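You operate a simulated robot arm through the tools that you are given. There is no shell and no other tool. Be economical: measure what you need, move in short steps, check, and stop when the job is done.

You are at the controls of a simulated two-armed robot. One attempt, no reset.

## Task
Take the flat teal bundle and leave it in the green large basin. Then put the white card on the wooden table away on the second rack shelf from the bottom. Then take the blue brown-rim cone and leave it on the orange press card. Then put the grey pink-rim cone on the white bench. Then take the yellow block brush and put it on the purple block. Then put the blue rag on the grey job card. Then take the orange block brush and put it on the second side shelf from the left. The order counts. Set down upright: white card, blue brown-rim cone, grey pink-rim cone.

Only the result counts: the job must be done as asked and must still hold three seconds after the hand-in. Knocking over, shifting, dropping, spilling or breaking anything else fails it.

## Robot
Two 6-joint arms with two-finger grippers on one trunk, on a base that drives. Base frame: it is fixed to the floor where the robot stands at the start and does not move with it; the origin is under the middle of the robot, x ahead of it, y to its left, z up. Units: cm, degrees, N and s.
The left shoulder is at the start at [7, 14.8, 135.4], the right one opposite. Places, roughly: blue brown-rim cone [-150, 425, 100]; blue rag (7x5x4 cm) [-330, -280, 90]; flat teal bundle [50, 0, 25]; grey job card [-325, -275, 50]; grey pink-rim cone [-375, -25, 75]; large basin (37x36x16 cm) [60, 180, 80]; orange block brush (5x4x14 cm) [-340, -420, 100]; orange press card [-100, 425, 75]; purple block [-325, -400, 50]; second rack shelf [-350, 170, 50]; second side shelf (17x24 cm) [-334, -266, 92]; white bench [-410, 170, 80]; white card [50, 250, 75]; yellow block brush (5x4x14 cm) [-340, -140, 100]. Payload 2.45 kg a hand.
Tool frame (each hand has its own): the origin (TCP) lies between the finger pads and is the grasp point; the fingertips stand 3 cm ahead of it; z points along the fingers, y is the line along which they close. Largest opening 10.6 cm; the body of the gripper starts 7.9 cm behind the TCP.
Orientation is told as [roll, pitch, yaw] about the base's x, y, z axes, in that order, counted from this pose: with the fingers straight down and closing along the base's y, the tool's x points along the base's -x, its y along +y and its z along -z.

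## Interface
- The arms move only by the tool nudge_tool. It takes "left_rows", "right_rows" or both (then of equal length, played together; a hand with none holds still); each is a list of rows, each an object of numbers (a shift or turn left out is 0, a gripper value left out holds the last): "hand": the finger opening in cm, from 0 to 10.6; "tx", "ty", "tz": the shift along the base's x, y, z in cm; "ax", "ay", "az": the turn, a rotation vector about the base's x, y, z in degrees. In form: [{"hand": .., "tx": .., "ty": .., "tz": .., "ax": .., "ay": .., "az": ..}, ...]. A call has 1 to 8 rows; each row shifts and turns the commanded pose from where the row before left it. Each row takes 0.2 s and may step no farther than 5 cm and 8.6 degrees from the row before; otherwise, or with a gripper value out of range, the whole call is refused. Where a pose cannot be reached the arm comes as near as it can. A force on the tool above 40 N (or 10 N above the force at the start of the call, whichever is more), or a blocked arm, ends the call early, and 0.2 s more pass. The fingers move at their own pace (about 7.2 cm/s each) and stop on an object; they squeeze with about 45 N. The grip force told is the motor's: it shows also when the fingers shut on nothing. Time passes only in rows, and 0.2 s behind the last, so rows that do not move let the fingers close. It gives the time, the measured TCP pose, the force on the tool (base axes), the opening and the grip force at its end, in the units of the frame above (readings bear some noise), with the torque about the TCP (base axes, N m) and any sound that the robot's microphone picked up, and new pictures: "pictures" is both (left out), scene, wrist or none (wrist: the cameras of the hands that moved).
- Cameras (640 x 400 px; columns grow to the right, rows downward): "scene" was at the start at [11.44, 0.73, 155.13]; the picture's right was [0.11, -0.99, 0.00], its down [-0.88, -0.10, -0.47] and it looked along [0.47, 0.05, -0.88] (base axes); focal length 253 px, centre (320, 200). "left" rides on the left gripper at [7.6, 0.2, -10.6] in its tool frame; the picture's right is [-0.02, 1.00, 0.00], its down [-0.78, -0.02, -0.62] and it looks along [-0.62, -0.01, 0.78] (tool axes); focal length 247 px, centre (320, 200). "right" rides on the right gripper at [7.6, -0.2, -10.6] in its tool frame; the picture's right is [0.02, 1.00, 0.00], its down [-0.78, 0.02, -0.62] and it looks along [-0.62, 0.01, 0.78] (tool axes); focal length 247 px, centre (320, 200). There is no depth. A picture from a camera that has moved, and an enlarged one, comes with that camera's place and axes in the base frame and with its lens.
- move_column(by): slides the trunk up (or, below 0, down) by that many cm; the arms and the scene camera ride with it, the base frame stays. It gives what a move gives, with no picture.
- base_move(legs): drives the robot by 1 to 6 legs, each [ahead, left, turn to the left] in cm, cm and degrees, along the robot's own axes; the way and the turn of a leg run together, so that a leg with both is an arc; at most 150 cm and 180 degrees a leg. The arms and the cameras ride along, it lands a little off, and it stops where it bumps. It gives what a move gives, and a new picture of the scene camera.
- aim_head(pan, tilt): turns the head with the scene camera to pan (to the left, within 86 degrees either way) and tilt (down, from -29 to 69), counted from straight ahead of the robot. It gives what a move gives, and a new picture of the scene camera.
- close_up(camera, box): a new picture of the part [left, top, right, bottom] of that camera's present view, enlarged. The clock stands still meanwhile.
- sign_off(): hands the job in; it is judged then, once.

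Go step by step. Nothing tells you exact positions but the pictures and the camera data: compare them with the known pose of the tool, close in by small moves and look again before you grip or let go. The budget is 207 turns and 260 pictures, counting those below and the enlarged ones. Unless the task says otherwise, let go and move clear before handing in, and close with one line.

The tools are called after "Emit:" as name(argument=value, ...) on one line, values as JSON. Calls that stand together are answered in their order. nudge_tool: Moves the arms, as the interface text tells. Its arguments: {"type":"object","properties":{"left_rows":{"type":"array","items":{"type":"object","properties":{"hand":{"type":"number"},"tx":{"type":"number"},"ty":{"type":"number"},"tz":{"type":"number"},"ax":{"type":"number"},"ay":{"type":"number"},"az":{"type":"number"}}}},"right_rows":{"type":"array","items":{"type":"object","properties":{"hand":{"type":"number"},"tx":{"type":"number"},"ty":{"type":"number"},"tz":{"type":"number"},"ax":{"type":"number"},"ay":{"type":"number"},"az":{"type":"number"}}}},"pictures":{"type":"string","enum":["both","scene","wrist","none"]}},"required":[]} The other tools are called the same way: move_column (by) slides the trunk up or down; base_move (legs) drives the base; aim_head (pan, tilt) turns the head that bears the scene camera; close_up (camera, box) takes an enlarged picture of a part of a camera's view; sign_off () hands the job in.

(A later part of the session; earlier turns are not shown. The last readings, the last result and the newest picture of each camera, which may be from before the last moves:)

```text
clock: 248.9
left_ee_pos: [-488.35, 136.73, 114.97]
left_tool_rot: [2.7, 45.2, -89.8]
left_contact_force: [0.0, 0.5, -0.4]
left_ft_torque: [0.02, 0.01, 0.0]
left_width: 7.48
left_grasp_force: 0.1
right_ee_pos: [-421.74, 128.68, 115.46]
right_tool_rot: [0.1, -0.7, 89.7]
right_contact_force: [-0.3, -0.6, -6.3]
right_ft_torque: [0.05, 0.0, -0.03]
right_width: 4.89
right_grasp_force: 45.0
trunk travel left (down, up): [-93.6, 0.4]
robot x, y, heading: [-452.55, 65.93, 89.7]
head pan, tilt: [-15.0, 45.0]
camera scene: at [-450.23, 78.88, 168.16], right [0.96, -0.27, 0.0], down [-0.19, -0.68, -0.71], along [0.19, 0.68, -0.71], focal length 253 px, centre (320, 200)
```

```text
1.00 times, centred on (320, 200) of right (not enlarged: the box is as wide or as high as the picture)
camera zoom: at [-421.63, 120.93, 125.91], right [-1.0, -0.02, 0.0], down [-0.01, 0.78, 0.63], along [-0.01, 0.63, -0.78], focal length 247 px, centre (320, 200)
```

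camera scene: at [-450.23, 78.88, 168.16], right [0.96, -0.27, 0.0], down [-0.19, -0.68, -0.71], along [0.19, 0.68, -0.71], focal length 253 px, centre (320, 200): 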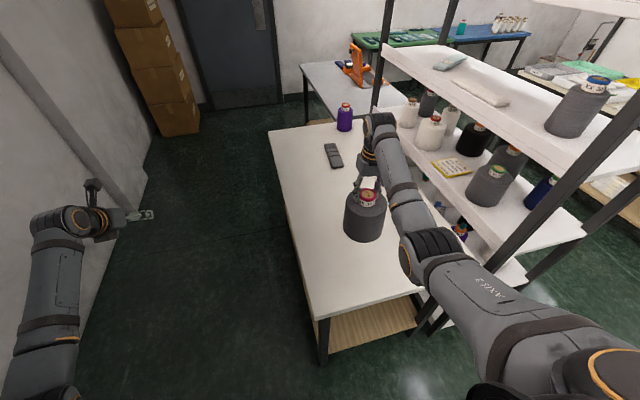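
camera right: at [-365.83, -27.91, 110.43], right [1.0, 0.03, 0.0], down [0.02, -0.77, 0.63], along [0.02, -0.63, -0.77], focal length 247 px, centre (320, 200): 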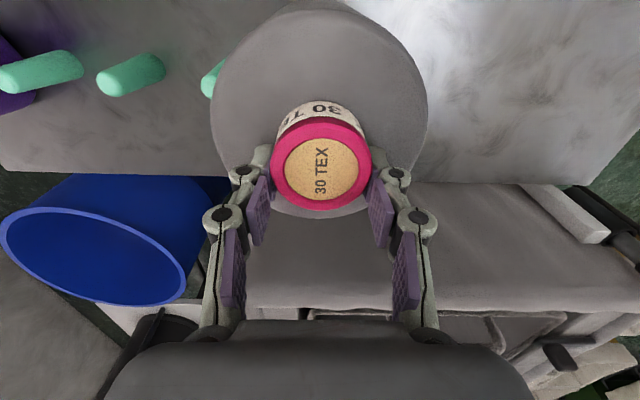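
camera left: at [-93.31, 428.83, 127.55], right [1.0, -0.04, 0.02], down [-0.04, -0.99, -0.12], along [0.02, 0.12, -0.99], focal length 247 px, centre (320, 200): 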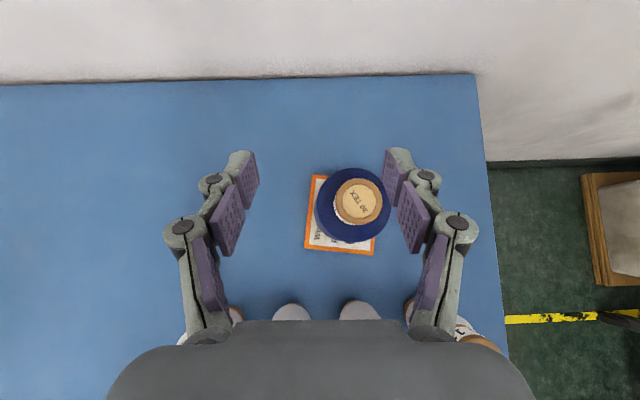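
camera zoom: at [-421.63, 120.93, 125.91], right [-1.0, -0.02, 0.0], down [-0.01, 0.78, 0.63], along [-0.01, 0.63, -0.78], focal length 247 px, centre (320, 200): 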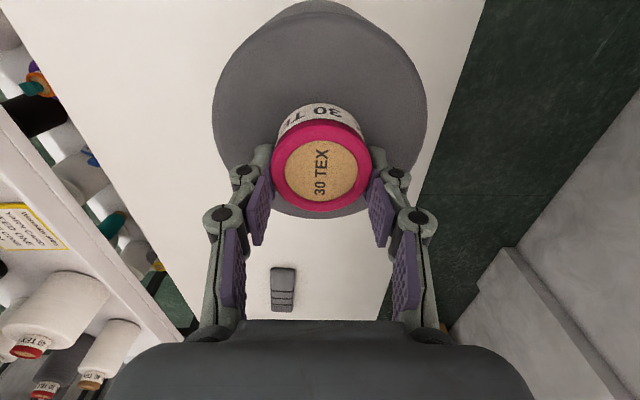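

The cone is well over the bench. Lowering by trunk.

Emit:
move_column(by=-13)

Emit:
nudge_tool(right_rows=[{}], pictures="both")

```text
clock: 250.5
left_ee_pos: [-488.36, 136.72, 102.02]
left_tool_rot: [2.7, 45.1, -89.9]
left_contact_force: [0.1, 0.2, 0.2]
left_ft_torque: [0.01, -0.01, 0.01]
left_width: 7.5
left_grasp_force: 0.0
right_ee_pos: [-421.82, 128.72, 102.34]
right_tool_rot: [0.2, -0.8, 89.7]
right_contact_force: [0.1, 0.1, -5.6]
right_ft_torque: [0.07, -0.01, -0.01]
right_width: 4.93
right_grasp_force: 44.2
trunk travel left (down, up): [-80.6, 13.4]
robot x, y, heading: [-452.39, 65.86, 89.4]
head pan, tilt: [-15.0, 45.0]
```

```text
clock: 250.9
left_ee_pos: [-488.4, 136.8, 102.04]
left_tool_rot: [2.7, 45.1, -89.8]
left_contact_force: [-0.8, 0.6, -0.1]
left_ft_torque: [0.0, -0.04, 0.03]
left_width: 7.5
left_grasp_force: 0.0
right_ee_pos: [-421.83, 128.76, 102.43]
right_tool_rot: [0.2, -0.8, 89.7]
right_contact_force: [0.4, -0.2, -5.8]
right_ft_torque: [0.05, 0.03, -0.02]
right_width: 4.91
right_grasp_force: 44.4
trunk travel left (down, up): [-80.6, 13.4]
robot x, y, heading: [-452.3, 65.66, 89.6]
head pan, tilt: [-15.0, 45.0]
camera scene: at [-450.24, 78.9, 155.16], right [0.96, -0.27, 0.0], down [-0.19, -0.68, -0.71], along [0.19, 0.68, -0.71], focal length 253 px, centre (320, 200)
camera right: at [-421.64, 120.94, 112.89], right [-1.0, -0.02, 0.0], down [-0.01, 0.78, 0.63], along [-0.01, 0.63, -0.78], focal length 247 px, centre (320, 200)
```

scene: 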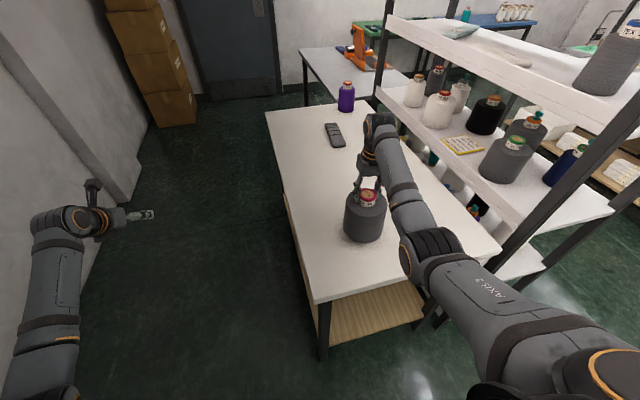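
right: 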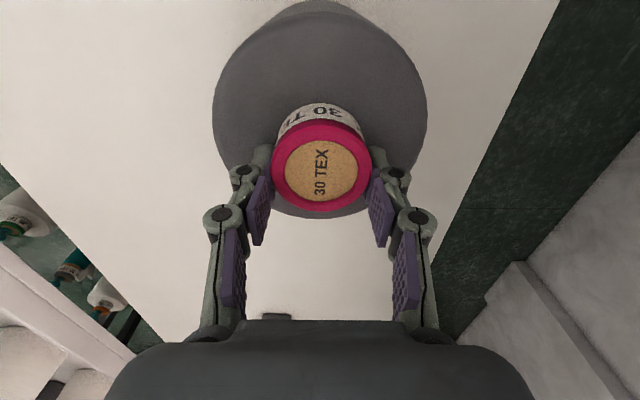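

Emit:
move_column(by=-3)

Emit:
move_column(by=-1.5)

Emit:
move_column(by=-1)

```text
clock: 251.6
left_ee_pos: [-488.21, 136.51, 99.1]
left_tool_rot: [2.9, 45.2, -89.8]
left_contact_force: [-0.4, 0.4, -0.9]
left_ft_torque: [-0.01, 0.01, -0.04]
left_width: 7.51
left_grasp_force: 0.1
right_ee_pos: [-421.69, 128.55, 100.02]
right_tool_rot: [0.0, -1.3, 89.6]
right_contact_force: [4.7, -2.0, 18.9]
right_ft_torque: [0.6, -0.43, 0.2]
right_width: 4.89
right_grasp_force: 44.8
trunk travel left (down, up): [-77.6, 16.4]
robot x, y, heading: [-452.27, 66.13, 89.7]
head pan, tilt: [-15.0, 45.0]
```

```text
clock: 252.0
left_ee_pos: [-488.36, 136.43, 98.67]
left_tool_rot: [2.7, 45.2, -89.7]
left_contact_force: [-0.1, -0.6, 0.1]
left_ft_torque: [-0.02, 0.01, 0.02]
left_width: 7.51
left_grasp_force: 0.0
right_ee_pos: [-421.79, 128.77, 99.76]
right_tool_rot: [0.0, -1.6, 89.5]
right_contact_force: [-0.8, -11.2, 17.9]
right_ft_torque: [-0.31, -0.05, -0.05]
right_width: 4.92
right_grasp_force: 45.6
trunk travel left (down, up): [-77.1, 16.9]
robot x, y, heading: [-452.61, 65.83, 89.6]
head pan, tilt: [-15.0, 45.0]
stopped: the force on the tool passed its limit at 47 N (the readings are from after the stop); the commanded pose is now the measured one
```

```text
clock: 252.4
left_ee_pos: [-488.4, 136.48, 98.0]
left_tool_rot: [2.7, 45.3, -89.9]
left_contact_force: [0.2, 0.3, -0.7]
left_ft_torque: [-0.04, 0.01, 0.02]
left_width: 7.52
left_grasp_force: 0.1
right_ee_pos: [-421.57, 129.01, 99.86]
right_tool_rot: [0.0, -2.4, 89.6]
right_contact_force: [-3.1, -10.8, 19.2]
right_ft_torque: [-0.39, 0.09, -0.01]
right_width: 4.93
right_grasp_force: 44.6
trunk travel left (down, up): [-76.5, 17.5]
robot x, y, heading: [-452.72, 66.36, 89.6]
head pan, tilt: [-15.0, 45.0]
stopped: the force on the tool passed its limit at 44 N (the readings are from after the stop); the commanded pose is now the measured one
```

Contact reached. Relieving the pressure before releasing.

Emit:
move_column(by=0.8)

Emit:
nudge_tool(right_rows=[{}, {}], pictures="both")

```text
clock: 253.0
left_ee_pos: [-488.21, 136.69, 98.71]
left_tool_rot: [2.7, 45.1, -89.9]
left_contact_force: [-0.1, 1.1, 0.8]
left_ft_torque: [-0.02, 0.0, 0.0]
left_width: 7.53
left_grasp_force: 0.1
right_ee_pos: [-421.49, 129.19, 100.14]
right_tool_rot: [-0.1, -1.9, 89.6]
right_contact_force: [0.0, 0.2, -6.7]
right_ft_torque: [0.03, 0.02, -0.01]
right_width: 4.92
right_grasp_force: 45.1
trunk travel left (down, up): [-77.3, 16.7]
robot x, y, heading: [-452.52, 65.68, 89.6]
head pan, tilt: [-15.0, 45.0]
```

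```text
clock: 253.6
left_ee_pos: [-488.31, 136.6, 98.71]
left_tool_rot: [2.7, 45.1, -89.9]
left_contact_force: [-0.3, -0.1, -0.4]
left_ft_torque: [0.0, -0.04, 0.01]
left_width: 7.51
left_grasp_force: 0.0
right_ee_pos: [-421.56, 129.17, 100.19]
right_tool_rot: [-0.1, -2.1, 89.6]
right_contact_force: [-0.5, -0.3, -6.1]
right_ft_torque: [0.08, 0.05, 0.0]
right_width: 4.91
right_grasp_force: 45.3
trunk travel left (down, up): [-77.3, 16.7]
robot x, y, heading: [-452.29, 66.03, 89.4]
head pan, tilt: [-15.0, 45.0]
camera scene: at [-450.22, 78.86, 151.84], right [0.96, -0.27, 0.0], down [-0.19, -0.68, -0.71], along [0.19, 0.68, -0.71], focal length 253 px, centre (320, 200)
camera right: at [-421.48, 121.18, 110.5], right [-1.0, -0.01, 0.0], down [-0.01, 0.76, 0.65], along [-0.01, 0.65, -0.76], focal length 247 px, centre (320, 200)
```

scene: 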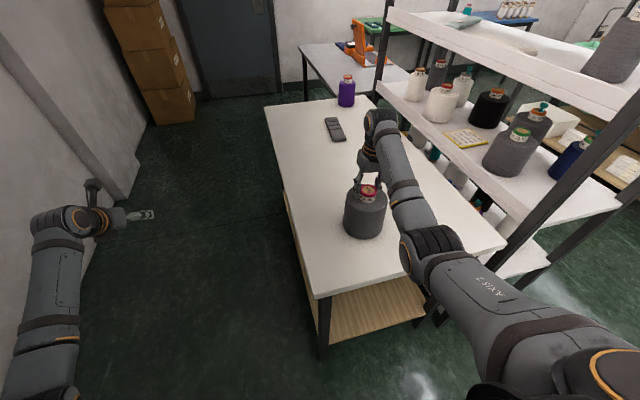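
right: 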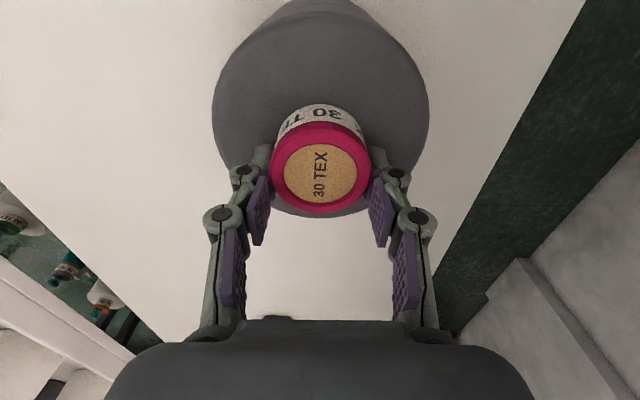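

Emit:
nudge_tool(right_rows=[{"ax": -1.4}, {"tz": -0.3}, {}], pictures="none")

```text
clock: 254.4
left_ee_pos: [-488.34, 136.8, 98.72]
left_tool_rot: [2.6, 45.1, -89.8]
left_contact_force: [-0.8, 0.2, -1.5]
left_ft_torque: [-0.03, -0.03, 0.02]
left_width: 7.52
left_grasp_force: 0.1
right_ee_pos: [-421.67, 129.16, 100.07]
right_tool_rot: [0.0, -0.8, 89.5]
right_contact_force: [0.0, 0.7, -2.5]
right_ft_torque: [0.25, -0.01, -0.04]
right_width: 4.91
right_grasp_force: 45.0
trunk travel left (down, up): [-77.3, 16.7]
robot x, y, heading: [-452.06, 66.11, 89.6]
head pan, tilt: [-15.0, 45.0]
```

Emit:
nudge_tool(right_rows=[{"tz": -0.2}, {"hand": 10}, {}, {}, {"tz": 2}, {"tz": 3}], pictures="both")

```text
clock: 255.8
left_ee_pos: [-488.35, 136.62, 98.75]
left_tool_rot: [2.7, 45.2, -89.9]
left_contact_force: [-1.1, 0.4, 0.6]
left_ft_torque: [0.05, -0.03, 0.02]
left_width: 7.53
left_grasp_force: 0.0
right_ee_pos: [-421.59, 129.3, 104.9]
right_tool_rot: [-0.2, -0.8, 89.6]
right_contact_force: [0.2, 0.1, 0.0]
right_ft_torque: [0.0, 0.0, -0.02]
right_width: 9.97
right_grasp_force: 0.0
trunk travel left (down, up): [-77.3, 16.7]
robot x, y, heading: [-452.25, 65.76, 89.4]
head pan, tilt: [-15.0, 45.0]
camera scene: at [-450.32, 78.69, 151.86], right [0.96, -0.27, 0.0], down [-0.19, -0.68, -0.71], along [0.19, 0.68, -0.71], focal length 253 px, centre (320, 200)
camera right: at [-421.44, 121.49, 115.33], right [-1.0, -0.01, 0.0], down [-0.01, 0.78, 0.63], along [-0.01, 0.63, -0.78], focal length 247 px, centre (320, 200)
```

scene: 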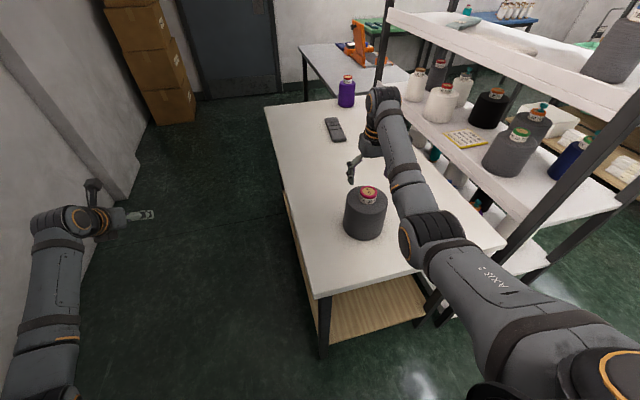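
right: 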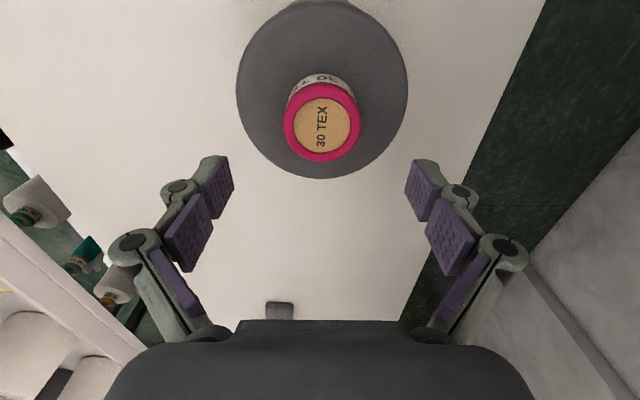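

The cone stands on the white bench. Raising, turning back and heading down the aisle to the machines for the brushes and rag.

Emit:
move_column(by=16)

Emit:
base_move(legs=[[0, 0, 179.5], [0, 100, 0], [0, 88, 0], [120, 0, 0]])

Emit:
aim_head(pan=-70, tilt=30)

```text
clock: 257.6
left_ee_pos: [-488.24, 136.57, 114.9]
left_tool_rot: [2.7, 45.1, -89.9]
left_contact_force: [0.0, -0.1, 0.6]
left_ft_torque: [0.02, 0.0, -0.02]
left_width: 7.52
left_grasp_force: 0.0
right_ee_pos: [-421.47, 129.42, 120.82]
right_tool_rot: [0.1, -0.7, 89.6]
right_contact_force: [-0.5, 0.8, 0.4]
right_ft_torque: [0.0, -0.01, 0.04]
right_width: 9.99
right_grasp_force: 0.1
trunk travel left (down, up): [-93.3, 0.7]
robot x, y, heading: [-452.46, 65.42, 89.5]
head pan, tilt: [-15.0, 45.0]
```

```text
clock: 280.1
left_ee_pos: [-232.94, -132.66, 114.75]
left_tool_rot: [2.7, 45.3, 89.2]
left_contact_force: [0.5, -0.6, 0.4]
left_ft_torque: [-0.01, 0.04, 0.01]
left_width: 7.52
left_grasp_force: 0.0
right_ee_pos: [-299.61, -124.35, 120.77]
right_tool_rot: [0.0, -0.8, -91.2]
right_contact_force: [-0.1, 0.4, -0.1]
right_ft_torque: [-0.05, 0.0, 0.0]
right_width: 9.97
right_grasp_force: 0.1
trunk travel left (down, up): [-93.3, 0.7]
robot x, y, heading: [-268.5, -61.32, -91.2]
head pan, tilt: [-15.0, 45.0]
camera scene: at [-270.12, -74.1, 167.86], right [-0.96, 0.28, 0.0], down [0.2, 0.68, -0.71], along [-0.2, -0.68, -0.71], focal length 253 px, centre (320, 200)
```

scene: 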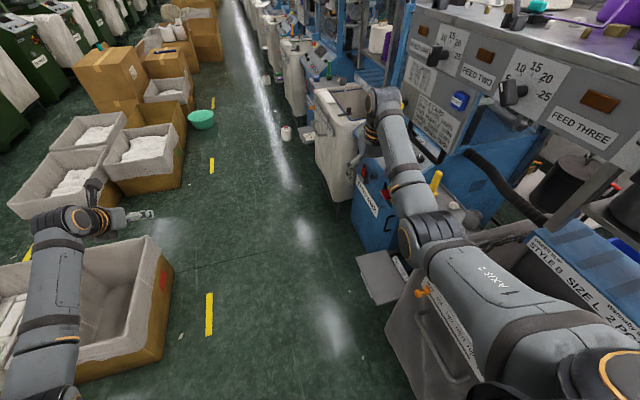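

```text
clock: 281.4
left_ee_pos: [-232.89, -132.7, 114.64]
left_tool_rot: [2.7, 45.1, 89.2]
left_contact_force: [-0.2, -0.4, 0.9]
left_ft_torque: [-0.04, 0.03, 0.01]
left_width: 7.51
left_grasp_force: 0.1
right_ee_pos: [-299.62, -124.35, 120.81]
right_tool_rot: [-0.1, -0.6, -91.2]
right_contact_force: [-0.7, -0.6, -0.6]
right_ft_torque: [-0.02, 0.0, 0.02]
right_width: 10.02
right_grasp_force: 0.2
trunk travel left (down, up): [-93.3, 0.7]
robot x, y, heading: [-267.76, -61.12, -91.1]
head pan, tilt: [-70.0, 30.0]
camera scene: at [-276.4, -69.29, 170.12], right [-0.32, 0.95, 0.0], down [0.47, 0.16, -0.87], along [-0.82, -0.28, -0.5], focal length 253 px, centre (320, 200)
```

scene: 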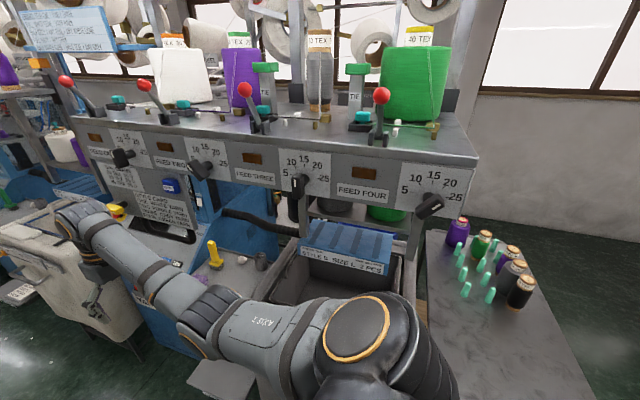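

Emit:
close_up(camera="scene", box=[80, 170, 320, 320])

Emit:
close_up(camera="right", box=[0, 0, 640, 400])

```text
2.67 times, centred on (200, 245) of scene
camera zoom: at [-276.4, -69.29, 170.12], right [-0.32, 0.95, 0.0], down [0.47, 0.16, -0.87], along [-0.82, -0.28, -0.5], focal length 674 px, centre (640, 80)
```

zoom: 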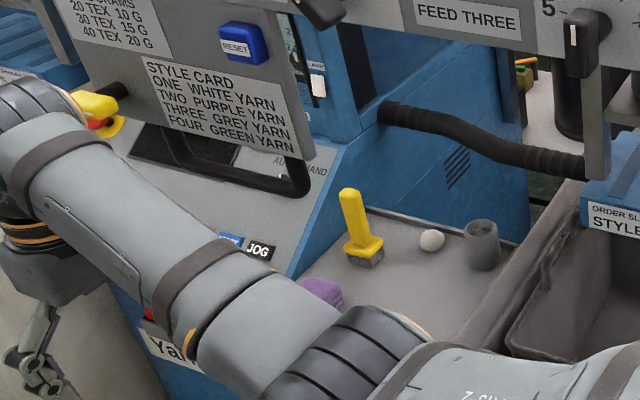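

```text
1.00 times, centred on (320, 200) of right (not enlarged: the box is as wide or as high as the picture)
camera zoom: at [-299.62, -116.59, 131.28], right [1.0, 0.0, 0.0], down [0.0, -0.78, 0.63], along [0.0, -0.63, -0.78], focal length 247 px, centre (320, 200)
```

zoom: 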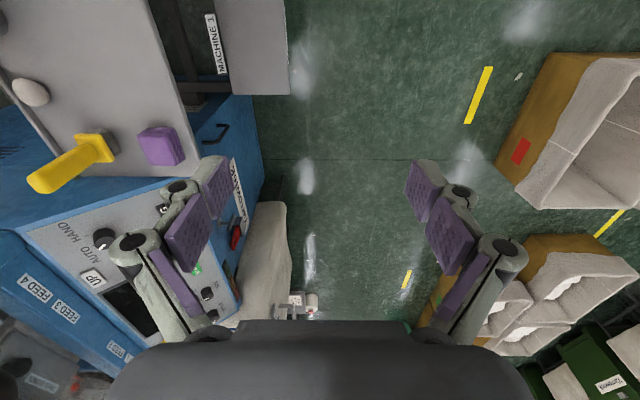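

The yellow brush stands at about [-342, -138], top near z 100. Before choosing a hand I scout the further machines.

Emit:
base_move(legs=[[110, 8, 1]])

Emit:
close_up(camera="scene", box=[0, 60, 480, 360])

Emit:
base_move(legs=[[110, 0, 0]])

```text
clock: 287.0
left_ee_pos: [-225.67, -242.16, 114.86]
left_tool_rot: [2.7, 45.3, 90.2]
left_contact_force: [0.3, 0.8, -0.6]
left_ft_torque: [-0.01, 0.02, 0.0]
left_width: 7.51
left_grasp_force: 0.1
right_ee_pos: [-292.54, -234.83, 120.83]
right_tool_rot: [0.0, -0.9, -90.4]
right_contact_force: [0.1, 0.8, -0.2]
right_ft_torque: [-0.01, -0.01, 0.0]
right_width: 9.98
right_grasp_force: 0.1
trunk travel left (down, up): [-93.3, 0.7]
robot x, y, heading: [-261.4, -171.32, -90.5]
head pan, tilt: [-70.0, 30.0]
camera scene: at [-270.12, -179.37, 170.12], right [-0.33, 0.94, 0.0], down [0.47, 0.17, -0.87], along [-0.82, -0.29, -0.5], focal length 253 px, centre (320, 200)
```

scene: 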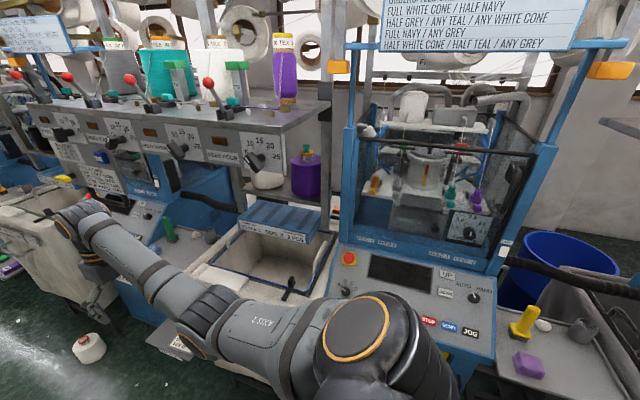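

```text
1.33 times, centred on (240, 210) of scene
camera zoom: at [-270.12, -179.37, 170.12], right [-0.33, 0.94, 0.0], down [0.47, 0.17, -0.87], along [-0.82, -0.29, -0.5], focal length 337 px, centre (427, 187)
```

zoom: 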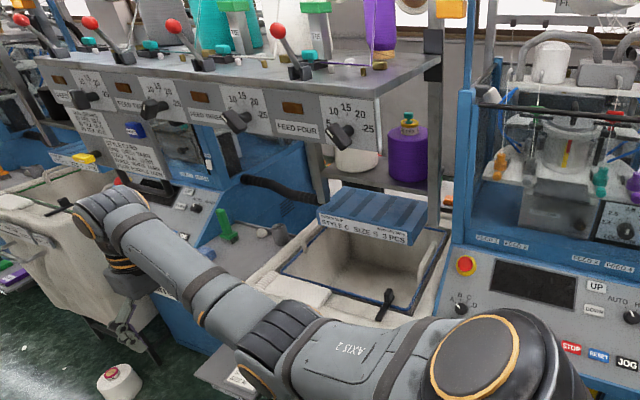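

```text
clock: 292.7
left_ee_pos: [-227.71, -354.65, 114.77]
left_tool_rot: [2.7, 45.2, 89.7]
left_contact_force: [1.2, 1.0, -0.8]
left_ft_torque: [-0.05, 0.04, -0.01]
left_width: 7.49
left_grasp_force: 0.0
right_ee_pos: [-294.52, -346.71, 120.85]
right_tool_rot: [0.0, -0.8, -90.9]
right_contact_force: [0.3, -0.5, 0.5]
right_ft_torque: [-0.05, -0.01, -0.04]
right_width: 10.0
right_grasp_force: 0.0
trunk travel left (down, up): [-93.3, 0.7]
robot x, y, heading: [-263.04, -283.74, -90.9]
head pan, tilt: [-70.0, 30.0]
camera scene: at [-271.58, -291.48, 170.13], right [-0.33, 0.95, 0.0], down [0.47, 0.16, -0.87], along [-0.82, -0.28, -0.5], focal length 253 px, centre (320, 200)
```

scene: 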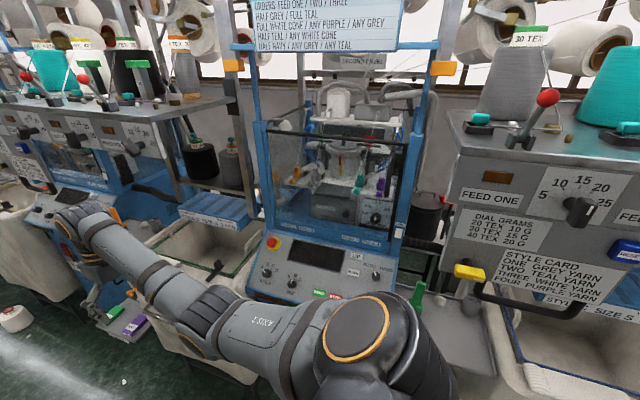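

Emit:
close_up(camera="scene", box=[60, 250, 220, 350])

Emit:
aim_head(pan=-60, tilt=50)

```text
4.00 times, centred on (140, 300) of scene
camera zoom: at [-271.58, -291.48, 170.13], right [-0.33, 0.95, 0.0], down [0.47, 0.16, -0.87], along [-0.82, -0.28, -0.5], focal length 1012 px, centre (1040, -200)
```

zoom: 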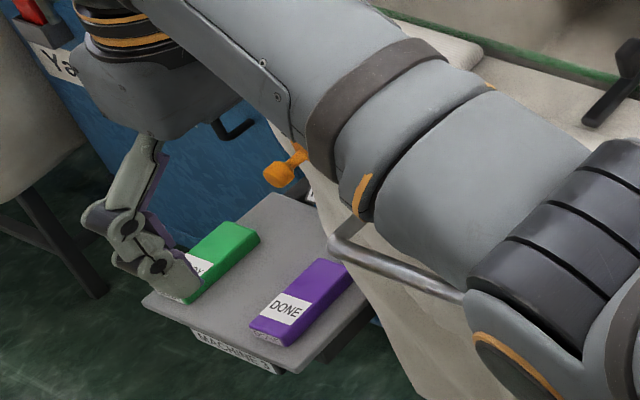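

```text
clock: 293.6
left_ee_pos: [-227.66, -354.69, 114.72]
left_tool_rot: [2.7, 45.1, 89.7]
left_contact_force: [0.5, 0.0, 1.1]
left_ft_torque: [0.02, -0.04, -0.01]
left_width: 7.49
left_grasp_force: 0.0
right_ee_pos: [-294.45, -346.88, 120.64]
right_tool_rot: [0.1, -0.7, -90.9]
right_contact_force: [-0.4, -0.4, 0.4]
right_ft_torque: [0.0, 0.01, 0.02]
right_width: 10.04
right_grasp_force: 0.0
trunk travel left (down, up): [-93.3, 0.7]
robot x, y, heading: [-263.1, -283.51, -90.9]
head pan, tilt: [-60.0, 50.0]
camera scene: at [-269.77, -292.42, 167.17], right [-0.48, 0.87, 0.0], down [0.67, 0.37, -0.64], along [-0.56, -0.31, -0.77], focal length 253 px, centre (320, 200)
```

scene: 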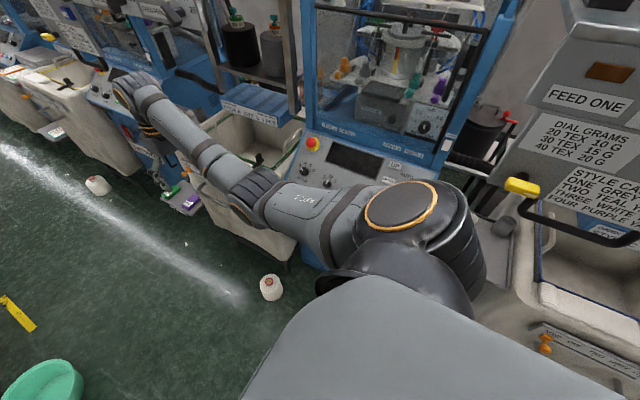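

Plates in front of each machine hold the blocks and job cards. I go back and face the yellow brush.

Emit:
base_move(legs=[[-114, 17, 0.9], [0, 0, -90]])

Emit:
aim_head(pan=-15, tilt=40)

Emit:
close_up(camera="right", box=[0, 0, 640, 400])

```text
clock: 303.4
left_ee_pos: [-314.69, -204.71, 115.35]
left_tool_rot: [2.6, 45.6, -0.7]
left_contact_force: [-1.0, -1.0, -1.2]
left_ft_torque: [0.02, 0.0, -0.03]
left_width: 7.51
left_grasp_force: 0.0
right_ee_pos: [-306.42, -138.11, 121.55]
right_tool_rot: [0.1, -1.2, 179.1]
right_contact_force: [33.5, 2.9, 5.2]
right_ft_torque: [-0.27, 4.88, -0.6]
right_width: 9.99
right_grasp_force: 0.1
trunk travel left (down, up): [-93.3, 0.7]
robot x, y, heading: [-244.21, -169.82, 178.8]
head pan, tilt: [-60.0, 50.0]
stopped in leg 2: the robot was blocked; the commanded pose is now the measured one
camera scene: at [-251.75, -162.92, 167.25], right [0.88, 0.48, -0.01], down [0.36, -0.67, -0.65], along [-0.32, 0.56, -0.76], focal length 253 px, centre (320, 200)
```

scene: 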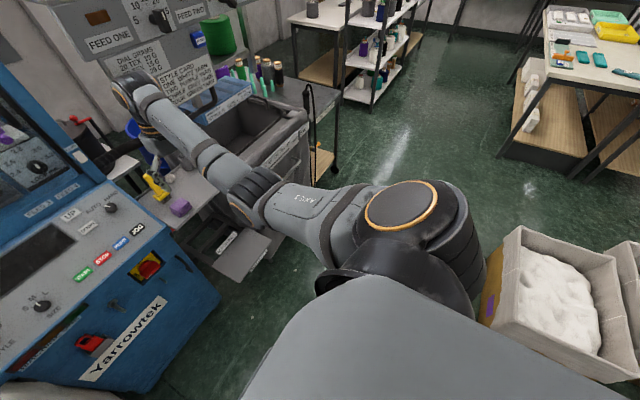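

```text
clock: 304.5
left_ee_pos: [-314.58, -204.72, 115.46]
left_tool_rot: [2.6, 45.6, -0.6]
left_contact_force: [0.5, 0.3, -0.6]
left_ft_torque: [0.01, -0.01, 0.0]
left_width: 7.51
left_grasp_force: 0.1
right_ee_pos: [-306.45, -138.17, 121.54]
right_tool_rot: [0.3, -1.3, 179.4]
right_contact_force: [34.2, 3.6, 3.0]
right_ft_torque: [-0.52, 4.87, -0.66]
right_width: 10.01
right_grasp_force: 0.1
trunk travel left (down, up): [-93.3, 0.7]
robot x, y, heading: [-244.33, -169.76, 179.1]
head pan, tilt: [-15.0, 40.0]
camera scene: at [-256.08, -167.09, 168.7], right [0.28, 0.96, 0.0], down [0.61, -0.18, -0.77], along [-0.74, 0.21, -0.64], focal length 253 px, centre (320, 200)
```

scene: 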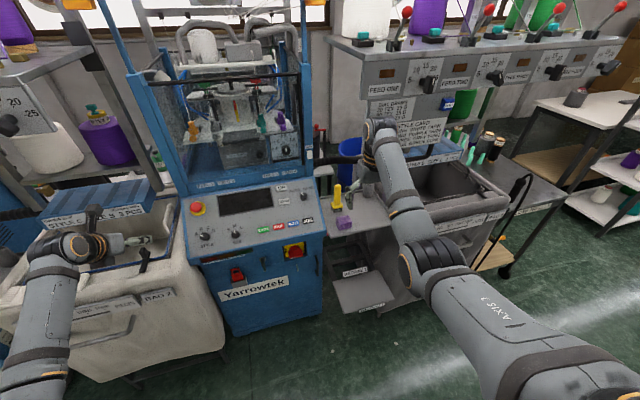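

```text
1.00 times, centred on (320, 200) of right (not enlarged: the box is as wide or as high as the picture)
camera zoom: at [-298.58, -138.08, 131.84], right [0.01, -1.0, 0.0], down [-0.77, 0.0, 0.64], along [-0.64, -0.01, -0.77], focal length 247 px, centre (320, 200)
```

zoom: 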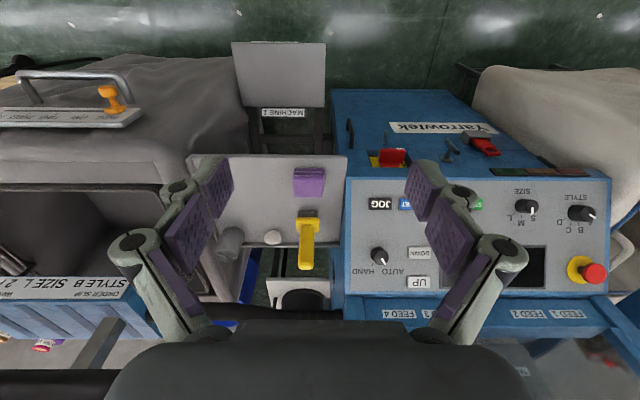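

The right wrist touched the hanging console panel. I back off a few cm at once.

Emit:
base_move(legs=[[-8, 0, 0]])

Emit:
close_up(camera="scene", box=[200, 60, 560, 320])

```text
clock: 305.6
left_ee_pos: [-308.56, -205.02, 114.11]
left_tool_rot: [2.7, 44.5, -0.4]
left_contact_force: [-1.5, -0.1, -0.3]
left_ft_torque: [0.05, -0.02, -0.03]
left_width: 7.49
left_grasp_force: 0.1
right_ee_pos: [-300.65, -138.47, 120.34]
right_tool_rot: [0.2, -0.2, 179.3]
right_contact_force: [-1.3, 0.6, -0.5]
right_ft_torque: [-0.06, -0.12, 0.01]
right_width: 9.97
right_grasp_force: 0.1
trunk travel left (down, up): [-93.3, 0.7]
robot x, y, heading: [-236.49, -169.63, 178.8]
head pan, tilt: [-15.0, 40.0]
camera scene: at [-251.19, -167.43, 168.43], right [0.28, 0.96, 0.0], down [0.62, -0.18, -0.76], along [-0.73, 0.21, -0.65], focal length 253 px, centre (320, 200)
```

scene: 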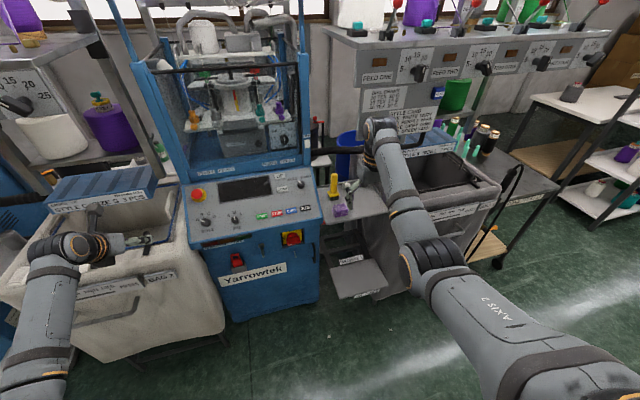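

```text
1.54 times, centred on (380, 190) of scene
camera zoom: at [-251.19, -167.43, 168.43], right [0.28, 0.96, 0.0], down [0.62, -0.18, -0.76], along [-0.73, 0.21, -0.65], focal length 389 px, centre (228, 215)
```

zoom: 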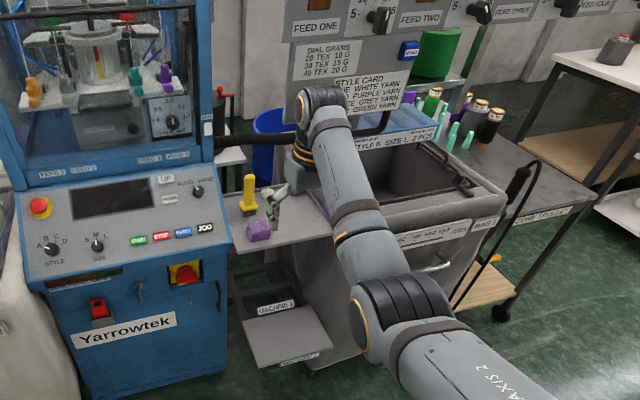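

The brush sits under the console's front panel, so I'll reach in from the front with the tilted left hand, turning the robot about 30° to keep the right arm clear.

Emit:
base_move(legs=[[0, -19, 0], [0, 0, -28.8]])

Emit:
aim_head(pan=10, tilt=40)

Emit:
close_up(camera="left", box=[0, 0, 640, 400])

```text
clock: 308.6
left_ee_pos: [-315.39, -147.96, 114.79]
left_tool_rot: [2.8, 45.1, -28.9]
left_contact_force: [0.2, -0.4, -0.4]
left_ft_torque: [-0.01, 0.01, -0.01]
left_width: 7.53
left_grasp_force: 0.0
right_ee_pos: [-276.88, -93.27, 120.87]
right_tool_rot: [0.3, -0.8, 151.1]
right_contact_force: [-0.9, -0.3, -0.4]
right_ft_torque: [0.0, -0.01, -0.02]
right_width: 10.0
right_grasp_force: 0.0
trunk travel left (down, up): [-93.3, 0.7]
robot x, y, heading: [-235.98, -150.81, 150.6]
head pan, tilt: [-15.0, 40.0]
camera scene: at [-246.69, -142.54, 168.58], right [0.7, 0.71, 0.0], down [0.46, -0.45, -0.77], along [-0.55, 0.54, -0.64], focal length 253 px, centre (320, 200)
```

scene: 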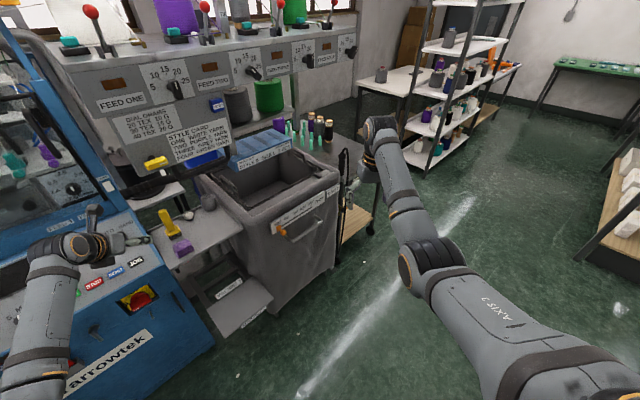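

```text
clock: 309.4
left_ee_pos: [-315.43, -147.9, 114.72]
left_tool_rot: [2.5, 45.1, -29.0]
left_contact_force: [0.3, 1.0, -0.4]
left_ft_torque: [-0.01, 0.0, 0.0]
left_width: 7.5
left_grasp_force: 0.0
right_ee_pos: [-276.89, -93.37, 120.79]
right_tool_rot: [0.4, -0.8, 151.0]
right_contact_force: [1.1, -0.5, 0.3]
right_ft_torque: [-0.03, 0.03, -0.01]
right_width: 10.01
right_grasp_force: 0.0
trunk travel left (down, up): [-93.3, 0.7]
robot x, y, heading: [-236.06, -151.02, 150.8]
head pan, tilt: [10.0, 40.0]
camera scene: at [-248.57, -145.5, 168.58], right [0.33, 0.94, 0.0], down [0.61, -0.21, -0.77], along [-0.72, 0.26, -0.64], focal length 253 px, centre (320, 200)
```

scene: 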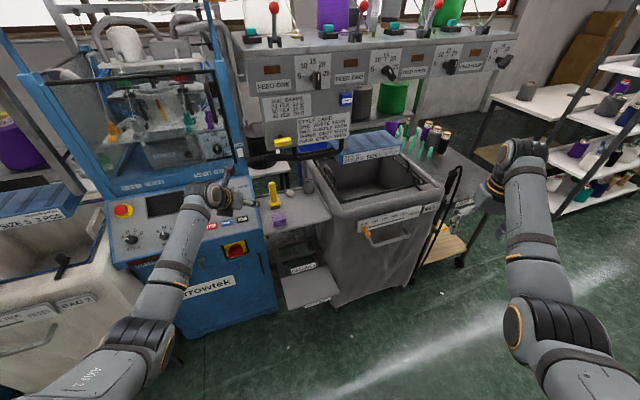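

```text
1.00 times, centred on (320, 200) of left (not enlarged: the box is as wide or as high as the picture)
camera zoom: at [-313.73, -149.34, 127.74], right [0.52, 0.85, 0.02], down [0.85, -0.52, -0.12], along [-0.09, 0.08, -0.99], focal length 247 px, centre (320, 200)
```

zoom: 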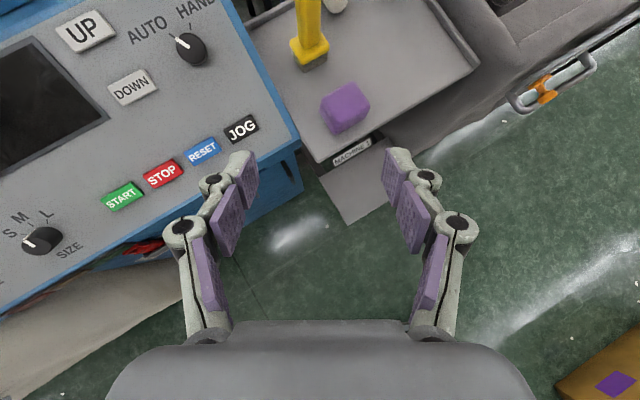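

Brush base ray gives [-336, -136.5]. I narrow the fingers, lower, and advance in steps under the panel.

Emit:
nudge_tool(left_rows=[{"hand": 5.6}, {}], pictures="none")

Emit:
move_column(by=-9.5)

Emit:
base_move(legs=[[13, 0, 0]])

Emit:
nudge_tool(left_rows=[{}], pictures="wrist")

```text
clock: 310.0
left_ee_pos: [-315.51, -147.98, 114.67]
left_tool_rot: [2.6, 45.1, -28.9]
left_contact_force: [0.2, 0.1, -0.6]
left_ft_torque: [0.02, 0.0, 0.02]
left_width: 5.57
left_grasp_force: 0.1
right_ee_pos: [-276.9, -93.37, 120.87]
right_tool_rot: [0.3, -0.8, 150.9]
right_contact_force: [0.2, 0.2, -0.1]
right_ft_torque: [0.0, -0.03, 0.02]
right_width: 9.99
right_grasp_force: 0.0
trunk travel left (down, up): [-93.3, 0.7]
robot x, y, heading: [-236.06, -150.69, 150.8]
head pan, tilt: [10.0, 40.0]
```

```text
clock: 311.3
left_ee_pos: [-315.42, -147.96, 105.28]
left_tool_rot: [2.7, 45.1, -28.8]
left_contact_force: [-0.1, -0.3, 0.4]
left_ft_torque: [-0.03, 0.0, 0.02]
left_width: 5.57
left_grasp_force: 0.0
right_ee_pos: [-276.74, -93.37, 111.41]
right_tool_rot: [0.4, -0.8, 151.0]
right_contact_force: [-0.3, 0.7, -0.5]
right_ft_torque: [-0.02, -0.01, -0.02]
right_width: 10.0
right_grasp_force: 0.1
trunk travel left (down, up): [-83.8, 10.2]
robot x, y, heading: [-235.83, -150.77, 150.6]
head pan, tilt: [10.0, 40.0]
```

```text
clock: 312.6
left_ee_pos: [-326.9, -141.72, 105.31]
left_tool_rot: [2.6, 45.2, -28.9]
left_contact_force: [-0.2, -0.1, -0.5]
left_ft_torque: [-0.01, -0.01, 0.0]
left_width: 5.58
left_grasp_force: 0.1
right_ee_pos: [-288.23, -86.93, 111.57]
right_tool_rot: [0.3, -0.9, 151.1]
right_contact_force: [-0.2, -0.9, 0.8]
right_ft_torque: [0.01, 0.02, 0.01]
right_width: 10.0
right_grasp_force: 0.0
trunk travel left (down, up): [-83.8, 10.2]
robot x, y, heading: [-247.61, -144.23, 150.6]
head pan, tilt: [10.0, 40.0]
camera scene: at [-259.82, -139.24, 159.11], right [0.33, 0.94, 0.0], down [0.61, -0.21, -0.77], along [-0.72, 0.25, -0.64], focal length 253 px, centre (320, 200)
```

scene: 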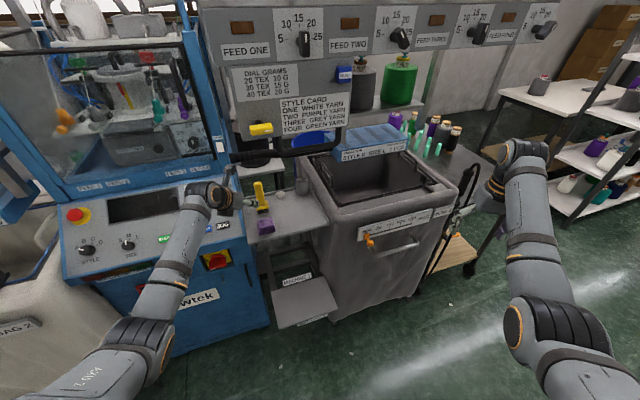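

```text
clock: 313.0
left_ee_pos: [-326.87, -141.58, 105.13]
left_tool_rot: [2.7, 45.1, -28.9]
left_contact_force: [0.4, 0.8, 0.3]
left_ft_torque: [0.0, 0.02, 0.0]
left_width: 5.6
left_grasp_force: 0.1
right_ee_pos: [-288.22, -86.95, 111.46]
right_tool_rot: [0.3, -0.9, 151.1]
right_contact_force: [-0.6, 0.2, -0.3]
right_ft_torque: [0.0, 0.0, 0.02]
right_width: 10.0
right_grasp_force: 0.0
trunk travel left (down, up): [-83.8, 10.2]
robot x, y, heading: [-247.25, -144.3, 150.5]
head pan, tilt: [10.0, 40.0]
camera left: at [-325.14, -143.02, 118.28], right [0.52, 0.85, 0.02], down [0.85, -0.52, -0.12], along [-0.09, 0.08, -0.99], focal length 247 px, centre (320, 200)
```

left: 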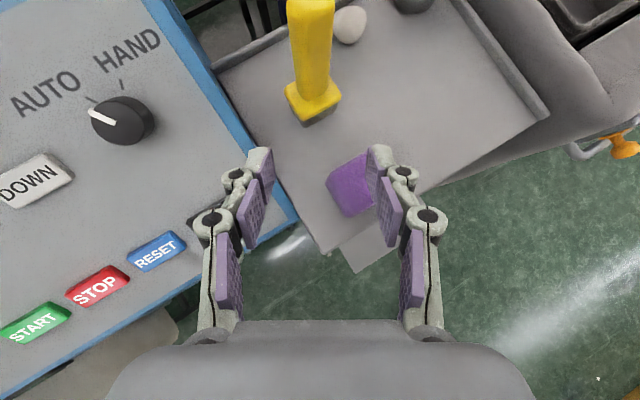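

Emit:
nudge_tool(left_rows=[{"tx": -3.5, "ty": 1.95}, {"tx": -3.5, "ty": 1.95}, {"tx": -3.0, "ty": 1.7}, {}], pictures="wrist")

```text
clock: 314.0
left_ee_pos: [-335.57, -136.13, 105.44]
left_tool_rot: [2.6, 45.2, -29.0]
left_contact_force: [-0.1, 0.8, -0.6]
left_ft_torque: [0.01, 0.03, 0.02]
left_width: 5.61
left_grasp_force: 0.1
left hand out of reach, approached as far as the arm can: row 3
right_ee_pos: [-288.37, -86.8, 111.37]
right_tool_rot: [0.3, -0.8, 151.1]
right_contact_force: [-0.4, -0.5, 0.1]
right_ft_torque: [-0.01, -0.02, 0.04]
right_width: 10.0
right_grasp_force: 0.0
trunk travel left (down, up): [-83.8, 10.2]
robot x, y, heading: [-247.5, -144.44, 150.6]
head pan, tilt: [10.0, 40.0]
camera left: at [-333.81, -137.56, 118.4], right [0.52, 0.85, 0.02], down [0.85, -0.52, -0.12], along [-0.09, 0.08, -0.99], focal length 247 px, centre (320, 200)
```

left: 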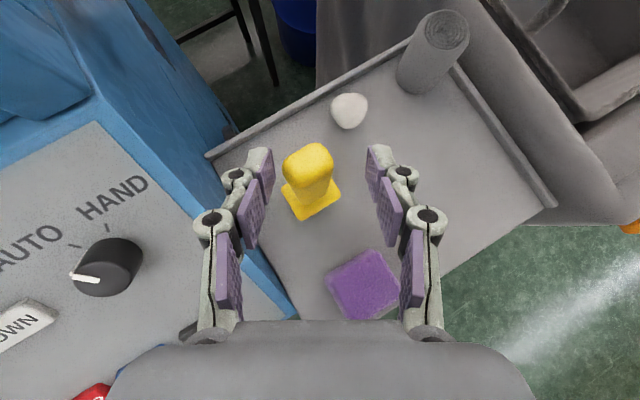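

Emit:
move_column(by=-1.5)

Emit:
nudge_tool(left_rows=[{"hand": 0.5}, {}, {}, {}], pictures="wrist")

```text
clock: 314.6
left_ee_pos: [-335.67, -136.18, 103.82]
left_tool_rot: [2.7, 45.2, -28.8]
left_contact_force: [-0.9, 0.6, 0.6]
left_ft_torque: [-0.02, 0.01, -0.03]
left_width: 5.58
left_grasp_force: 0.0
right_ee_pos: [-288.45, -86.9, 109.95]
right_tool_rot: [0.3, -0.9, 151.0]
right_contact_force: [0.6, -0.2, -0.8]
right_ft_torque: [-0.01, 0.0, -0.02]
right_width: 10.0
right_grasp_force: 0.0
trunk travel left (down, up): [-82.3, 11.7]
robot x, y, heading: [-247.24, -144.32, 150.7]
head pan, tilt: [10.0, 40.0]
```

```text
clock: 315.6
left_ee_pos: [-335.59, -136.24, 103.91]
left_tool_rot: [2.6, 45.1, -28.9]
left_contact_force: [-0.7, -1.1, 2.8]
left_ft_torque: [-0.18, 0.15, 0.03]
left_width: 3.53
left_grasp_force: 45.0
right_ee_pos: [-288.42, -86.86, 109.97]
right_tool_rot: [0.2, -0.9, 151.1]
right_contact_force: [0.8, 0.0, -0.4]
right_ft_torque: [-0.01, 0.03, 0.05]
right_width: 10.0
right_grasp_force: 0.1
trunk travel left (down, up): [-82.3, 11.7]
robot x, y, heading: [-247.26, -144.06, 150.5]
head pan, tilt: [10.0, 40.0]
camera left: at [-333.8, -137.61, 116.9], right [0.52, 0.85, 0.02], down [0.85, -0.52, -0.12], along [-0.09, 0.08, -0.99], focal length 247 px, centre (320, 200)
```

left: 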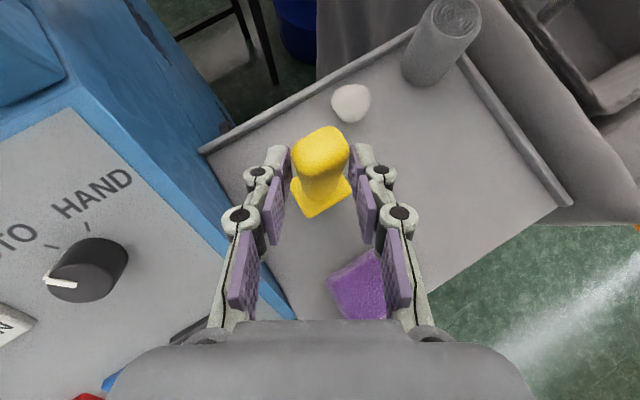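

Gripped (3.5 cm). Lifting slightly to check the hold.

Emit:
move_column(by=3)

Emit:
nudge_tool(left_rows=[{}], pictures="wrist")

```text
clock: 316.4
left_ee_pos: [-335.57, -136.07, 106.87]
left_tool_rot: [2.5, 44.9, -28.8]
left_contact_force: [0.2, -0.1, -0.9]
left_ft_torque: [0.02, 0.03, 0.0]
left_width: 3.54
left_grasp_force: 45.0
right_ee_pos: [-288.28, -86.89, 112.87]
right_tool_rot: [0.3, -0.8, 151.1]
right_contact_force: [-0.1, -0.3, 0.5]
right_ft_torque: [0.01, -0.02, 0.01]
right_width: 9.98
right_grasp_force: 0.0
trunk travel left (down, up): [-85.3, 8.7]
robot x, y, heading: [-247.64, -144.62, 150.6]
head pan, tilt: [10.0, 40.0]
```

```text
clock: 316.8
left_ee_pos: [-335.51, -136.11, 106.87]
left_tool_rot: [2.6, 45.1, -28.7]
left_contact_force: [0.6, 0.3, -0.4]
left_ft_torque: [-0.02, 0.02, 0.0]
left_width: 3.53
left_grasp_force: 45.6
right_ee_pos: [-288.34, -86.98, 112.91]
right_tool_rot: [0.4, -0.8, 151.1]
right_contact_force: [-0.7, 0.2, -0.3]
right_ft_torque: [0.01, 0.01, 0.01]
right_width: 9.99
right_grasp_force: 0.0
trunk travel left (down, up): [-85.3, 8.7]
robot x, y, heading: [-247.71, -144.15, 150.3]
head pan, tilt: [10.0, 40.0]
camera left: at [-333.79, -137.59, 119.85], right [0.52, 0.85, 0.02], down [0.85, -0.52, -0.12], along [-0.09, 0.08, -0.99], focal length 247 px, centre (320, 200)
```

left: 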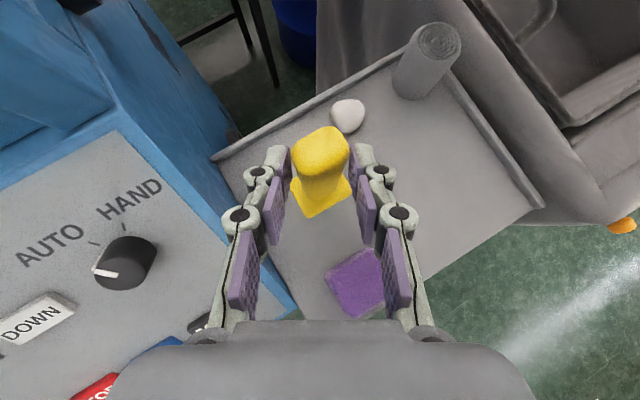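

Held. Raise a bit more to clear the purple sponge, then back out.

Emit:
move_column(by=3.5)

Emit:
base_move(legs=[[-18, 0, 0]])

Emit:
nudge_tool(left_rows=[{}], pictures="wrist")

```text
clock: 317.6
left_ee_pos: [-335.59, -136.17, 110.4]
left_tool_rot: [2.6, 45.1, -28.8]
left_contact_force: [-0.4, 0.4, -1.2]
left_ft_torque: [0.0, -0.01, 0.01]
left_width: 3.53
left_grasp_force: 45.0
right_ee_pos: [-288.52, -86.81, 116.42]
right_tool_rot: [0.2, -0.8, 151.1]
right_contact_force: [-0.6, -0.2, 0.2]
right_ft_torque: [0.0, -0.01, -0.02]
right_width: 10.0
right_grasp_force: 0.0
trunk travel left (down, up): [-88.8, 5.2]
robot x, y, heading: [-247.36, -144.81, 150.9]
head pan, tilt: [10.0, 40.0]
```

```text
clock: 319.1
left_ee_pos: [-320.22, -144.62, 109.97]
left_tool_rot: [2.6, 45.0, -28.9]
left_contact_force: [-0.9, 0.4, -1.1]
left_ft_torque: [-0.02, -0.03, -0.01]
left_width: 3.53
left_grasp_force: 45.3
right_ee_pos: [-272.91, -95.56, 116.05]
right_tool_rot: [0.4, -0.6, 150.9]
right_contact_force: [0.3, -0.1, 0.2]
right_ft_torque: [-0.04, -0.04, -0.02]
right_width: 9.97
right_grasp_force: 0.0
trunk travel left (down, up): [-88.8, 5.2]
robot x, y, heading: [-232.05, -153.26, 150.3]
head pan, tilt: [10.0, 40.0]
camera scene: at [-244.9, -147.66, 164.03], right [0.33, 0.94, 0.0], down [0.61, -0.22, -0.76], along [-0.72, 0.25, -0.65], focal length 253 px, centre (320, 200)
```

scene: 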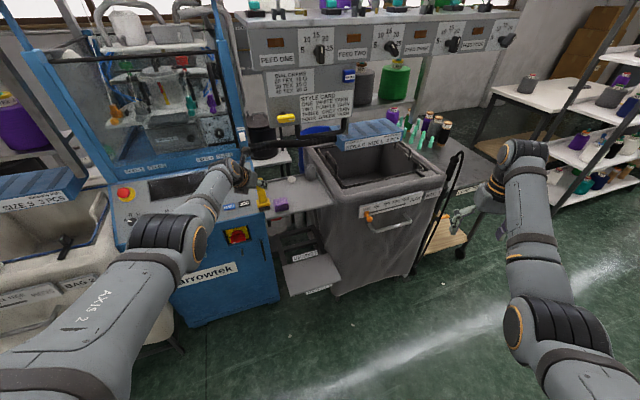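

```text
clock: 319.5
left_ee_pos: [-319.85, -144.83, 110.3]
left_tool_rot: [2.7, 45.1, -28.9]
left_contact_force: [-1.0, 0.0, -1.1]
left_ft_torque: [-0.01, -0.04, 0.0]
left_width: 3.52
left_grasp_force: 45.1
right_ee_pos: [-272.66, -95.72, 116.43]
right_tool_rot: [0.3, -0.9, 150.9]
right_contact_force: [0.4, -0.2, 0.4]
right_ft_torque: [-0.02, -0.01, 0.02]
right_width: 10.01
right_grasp_force: 0.0
trunk travel left (down, up): [-88.8, 5.2]
robot x, y, heading: [-232.0, -153.28, 150.7]
head pan, tilt: [10.0, 40.0]
camera left: at [-318.17, -146.27, 123.34], right [0.52, 0.85, 0.02], down [0.85, -0.52, -0.12], along [-0.09, 0.08, -0.99], focal length 247 px, centre (320, 200)
```

left: 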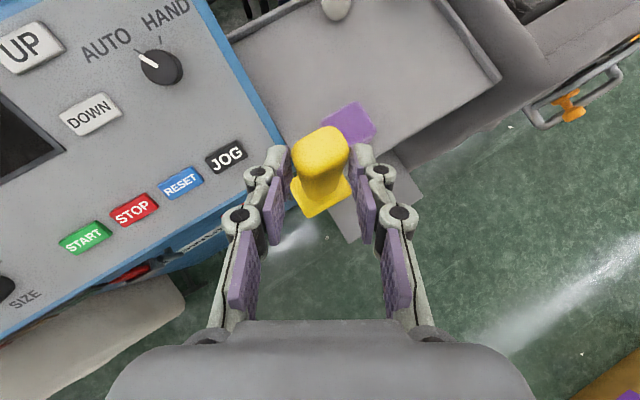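

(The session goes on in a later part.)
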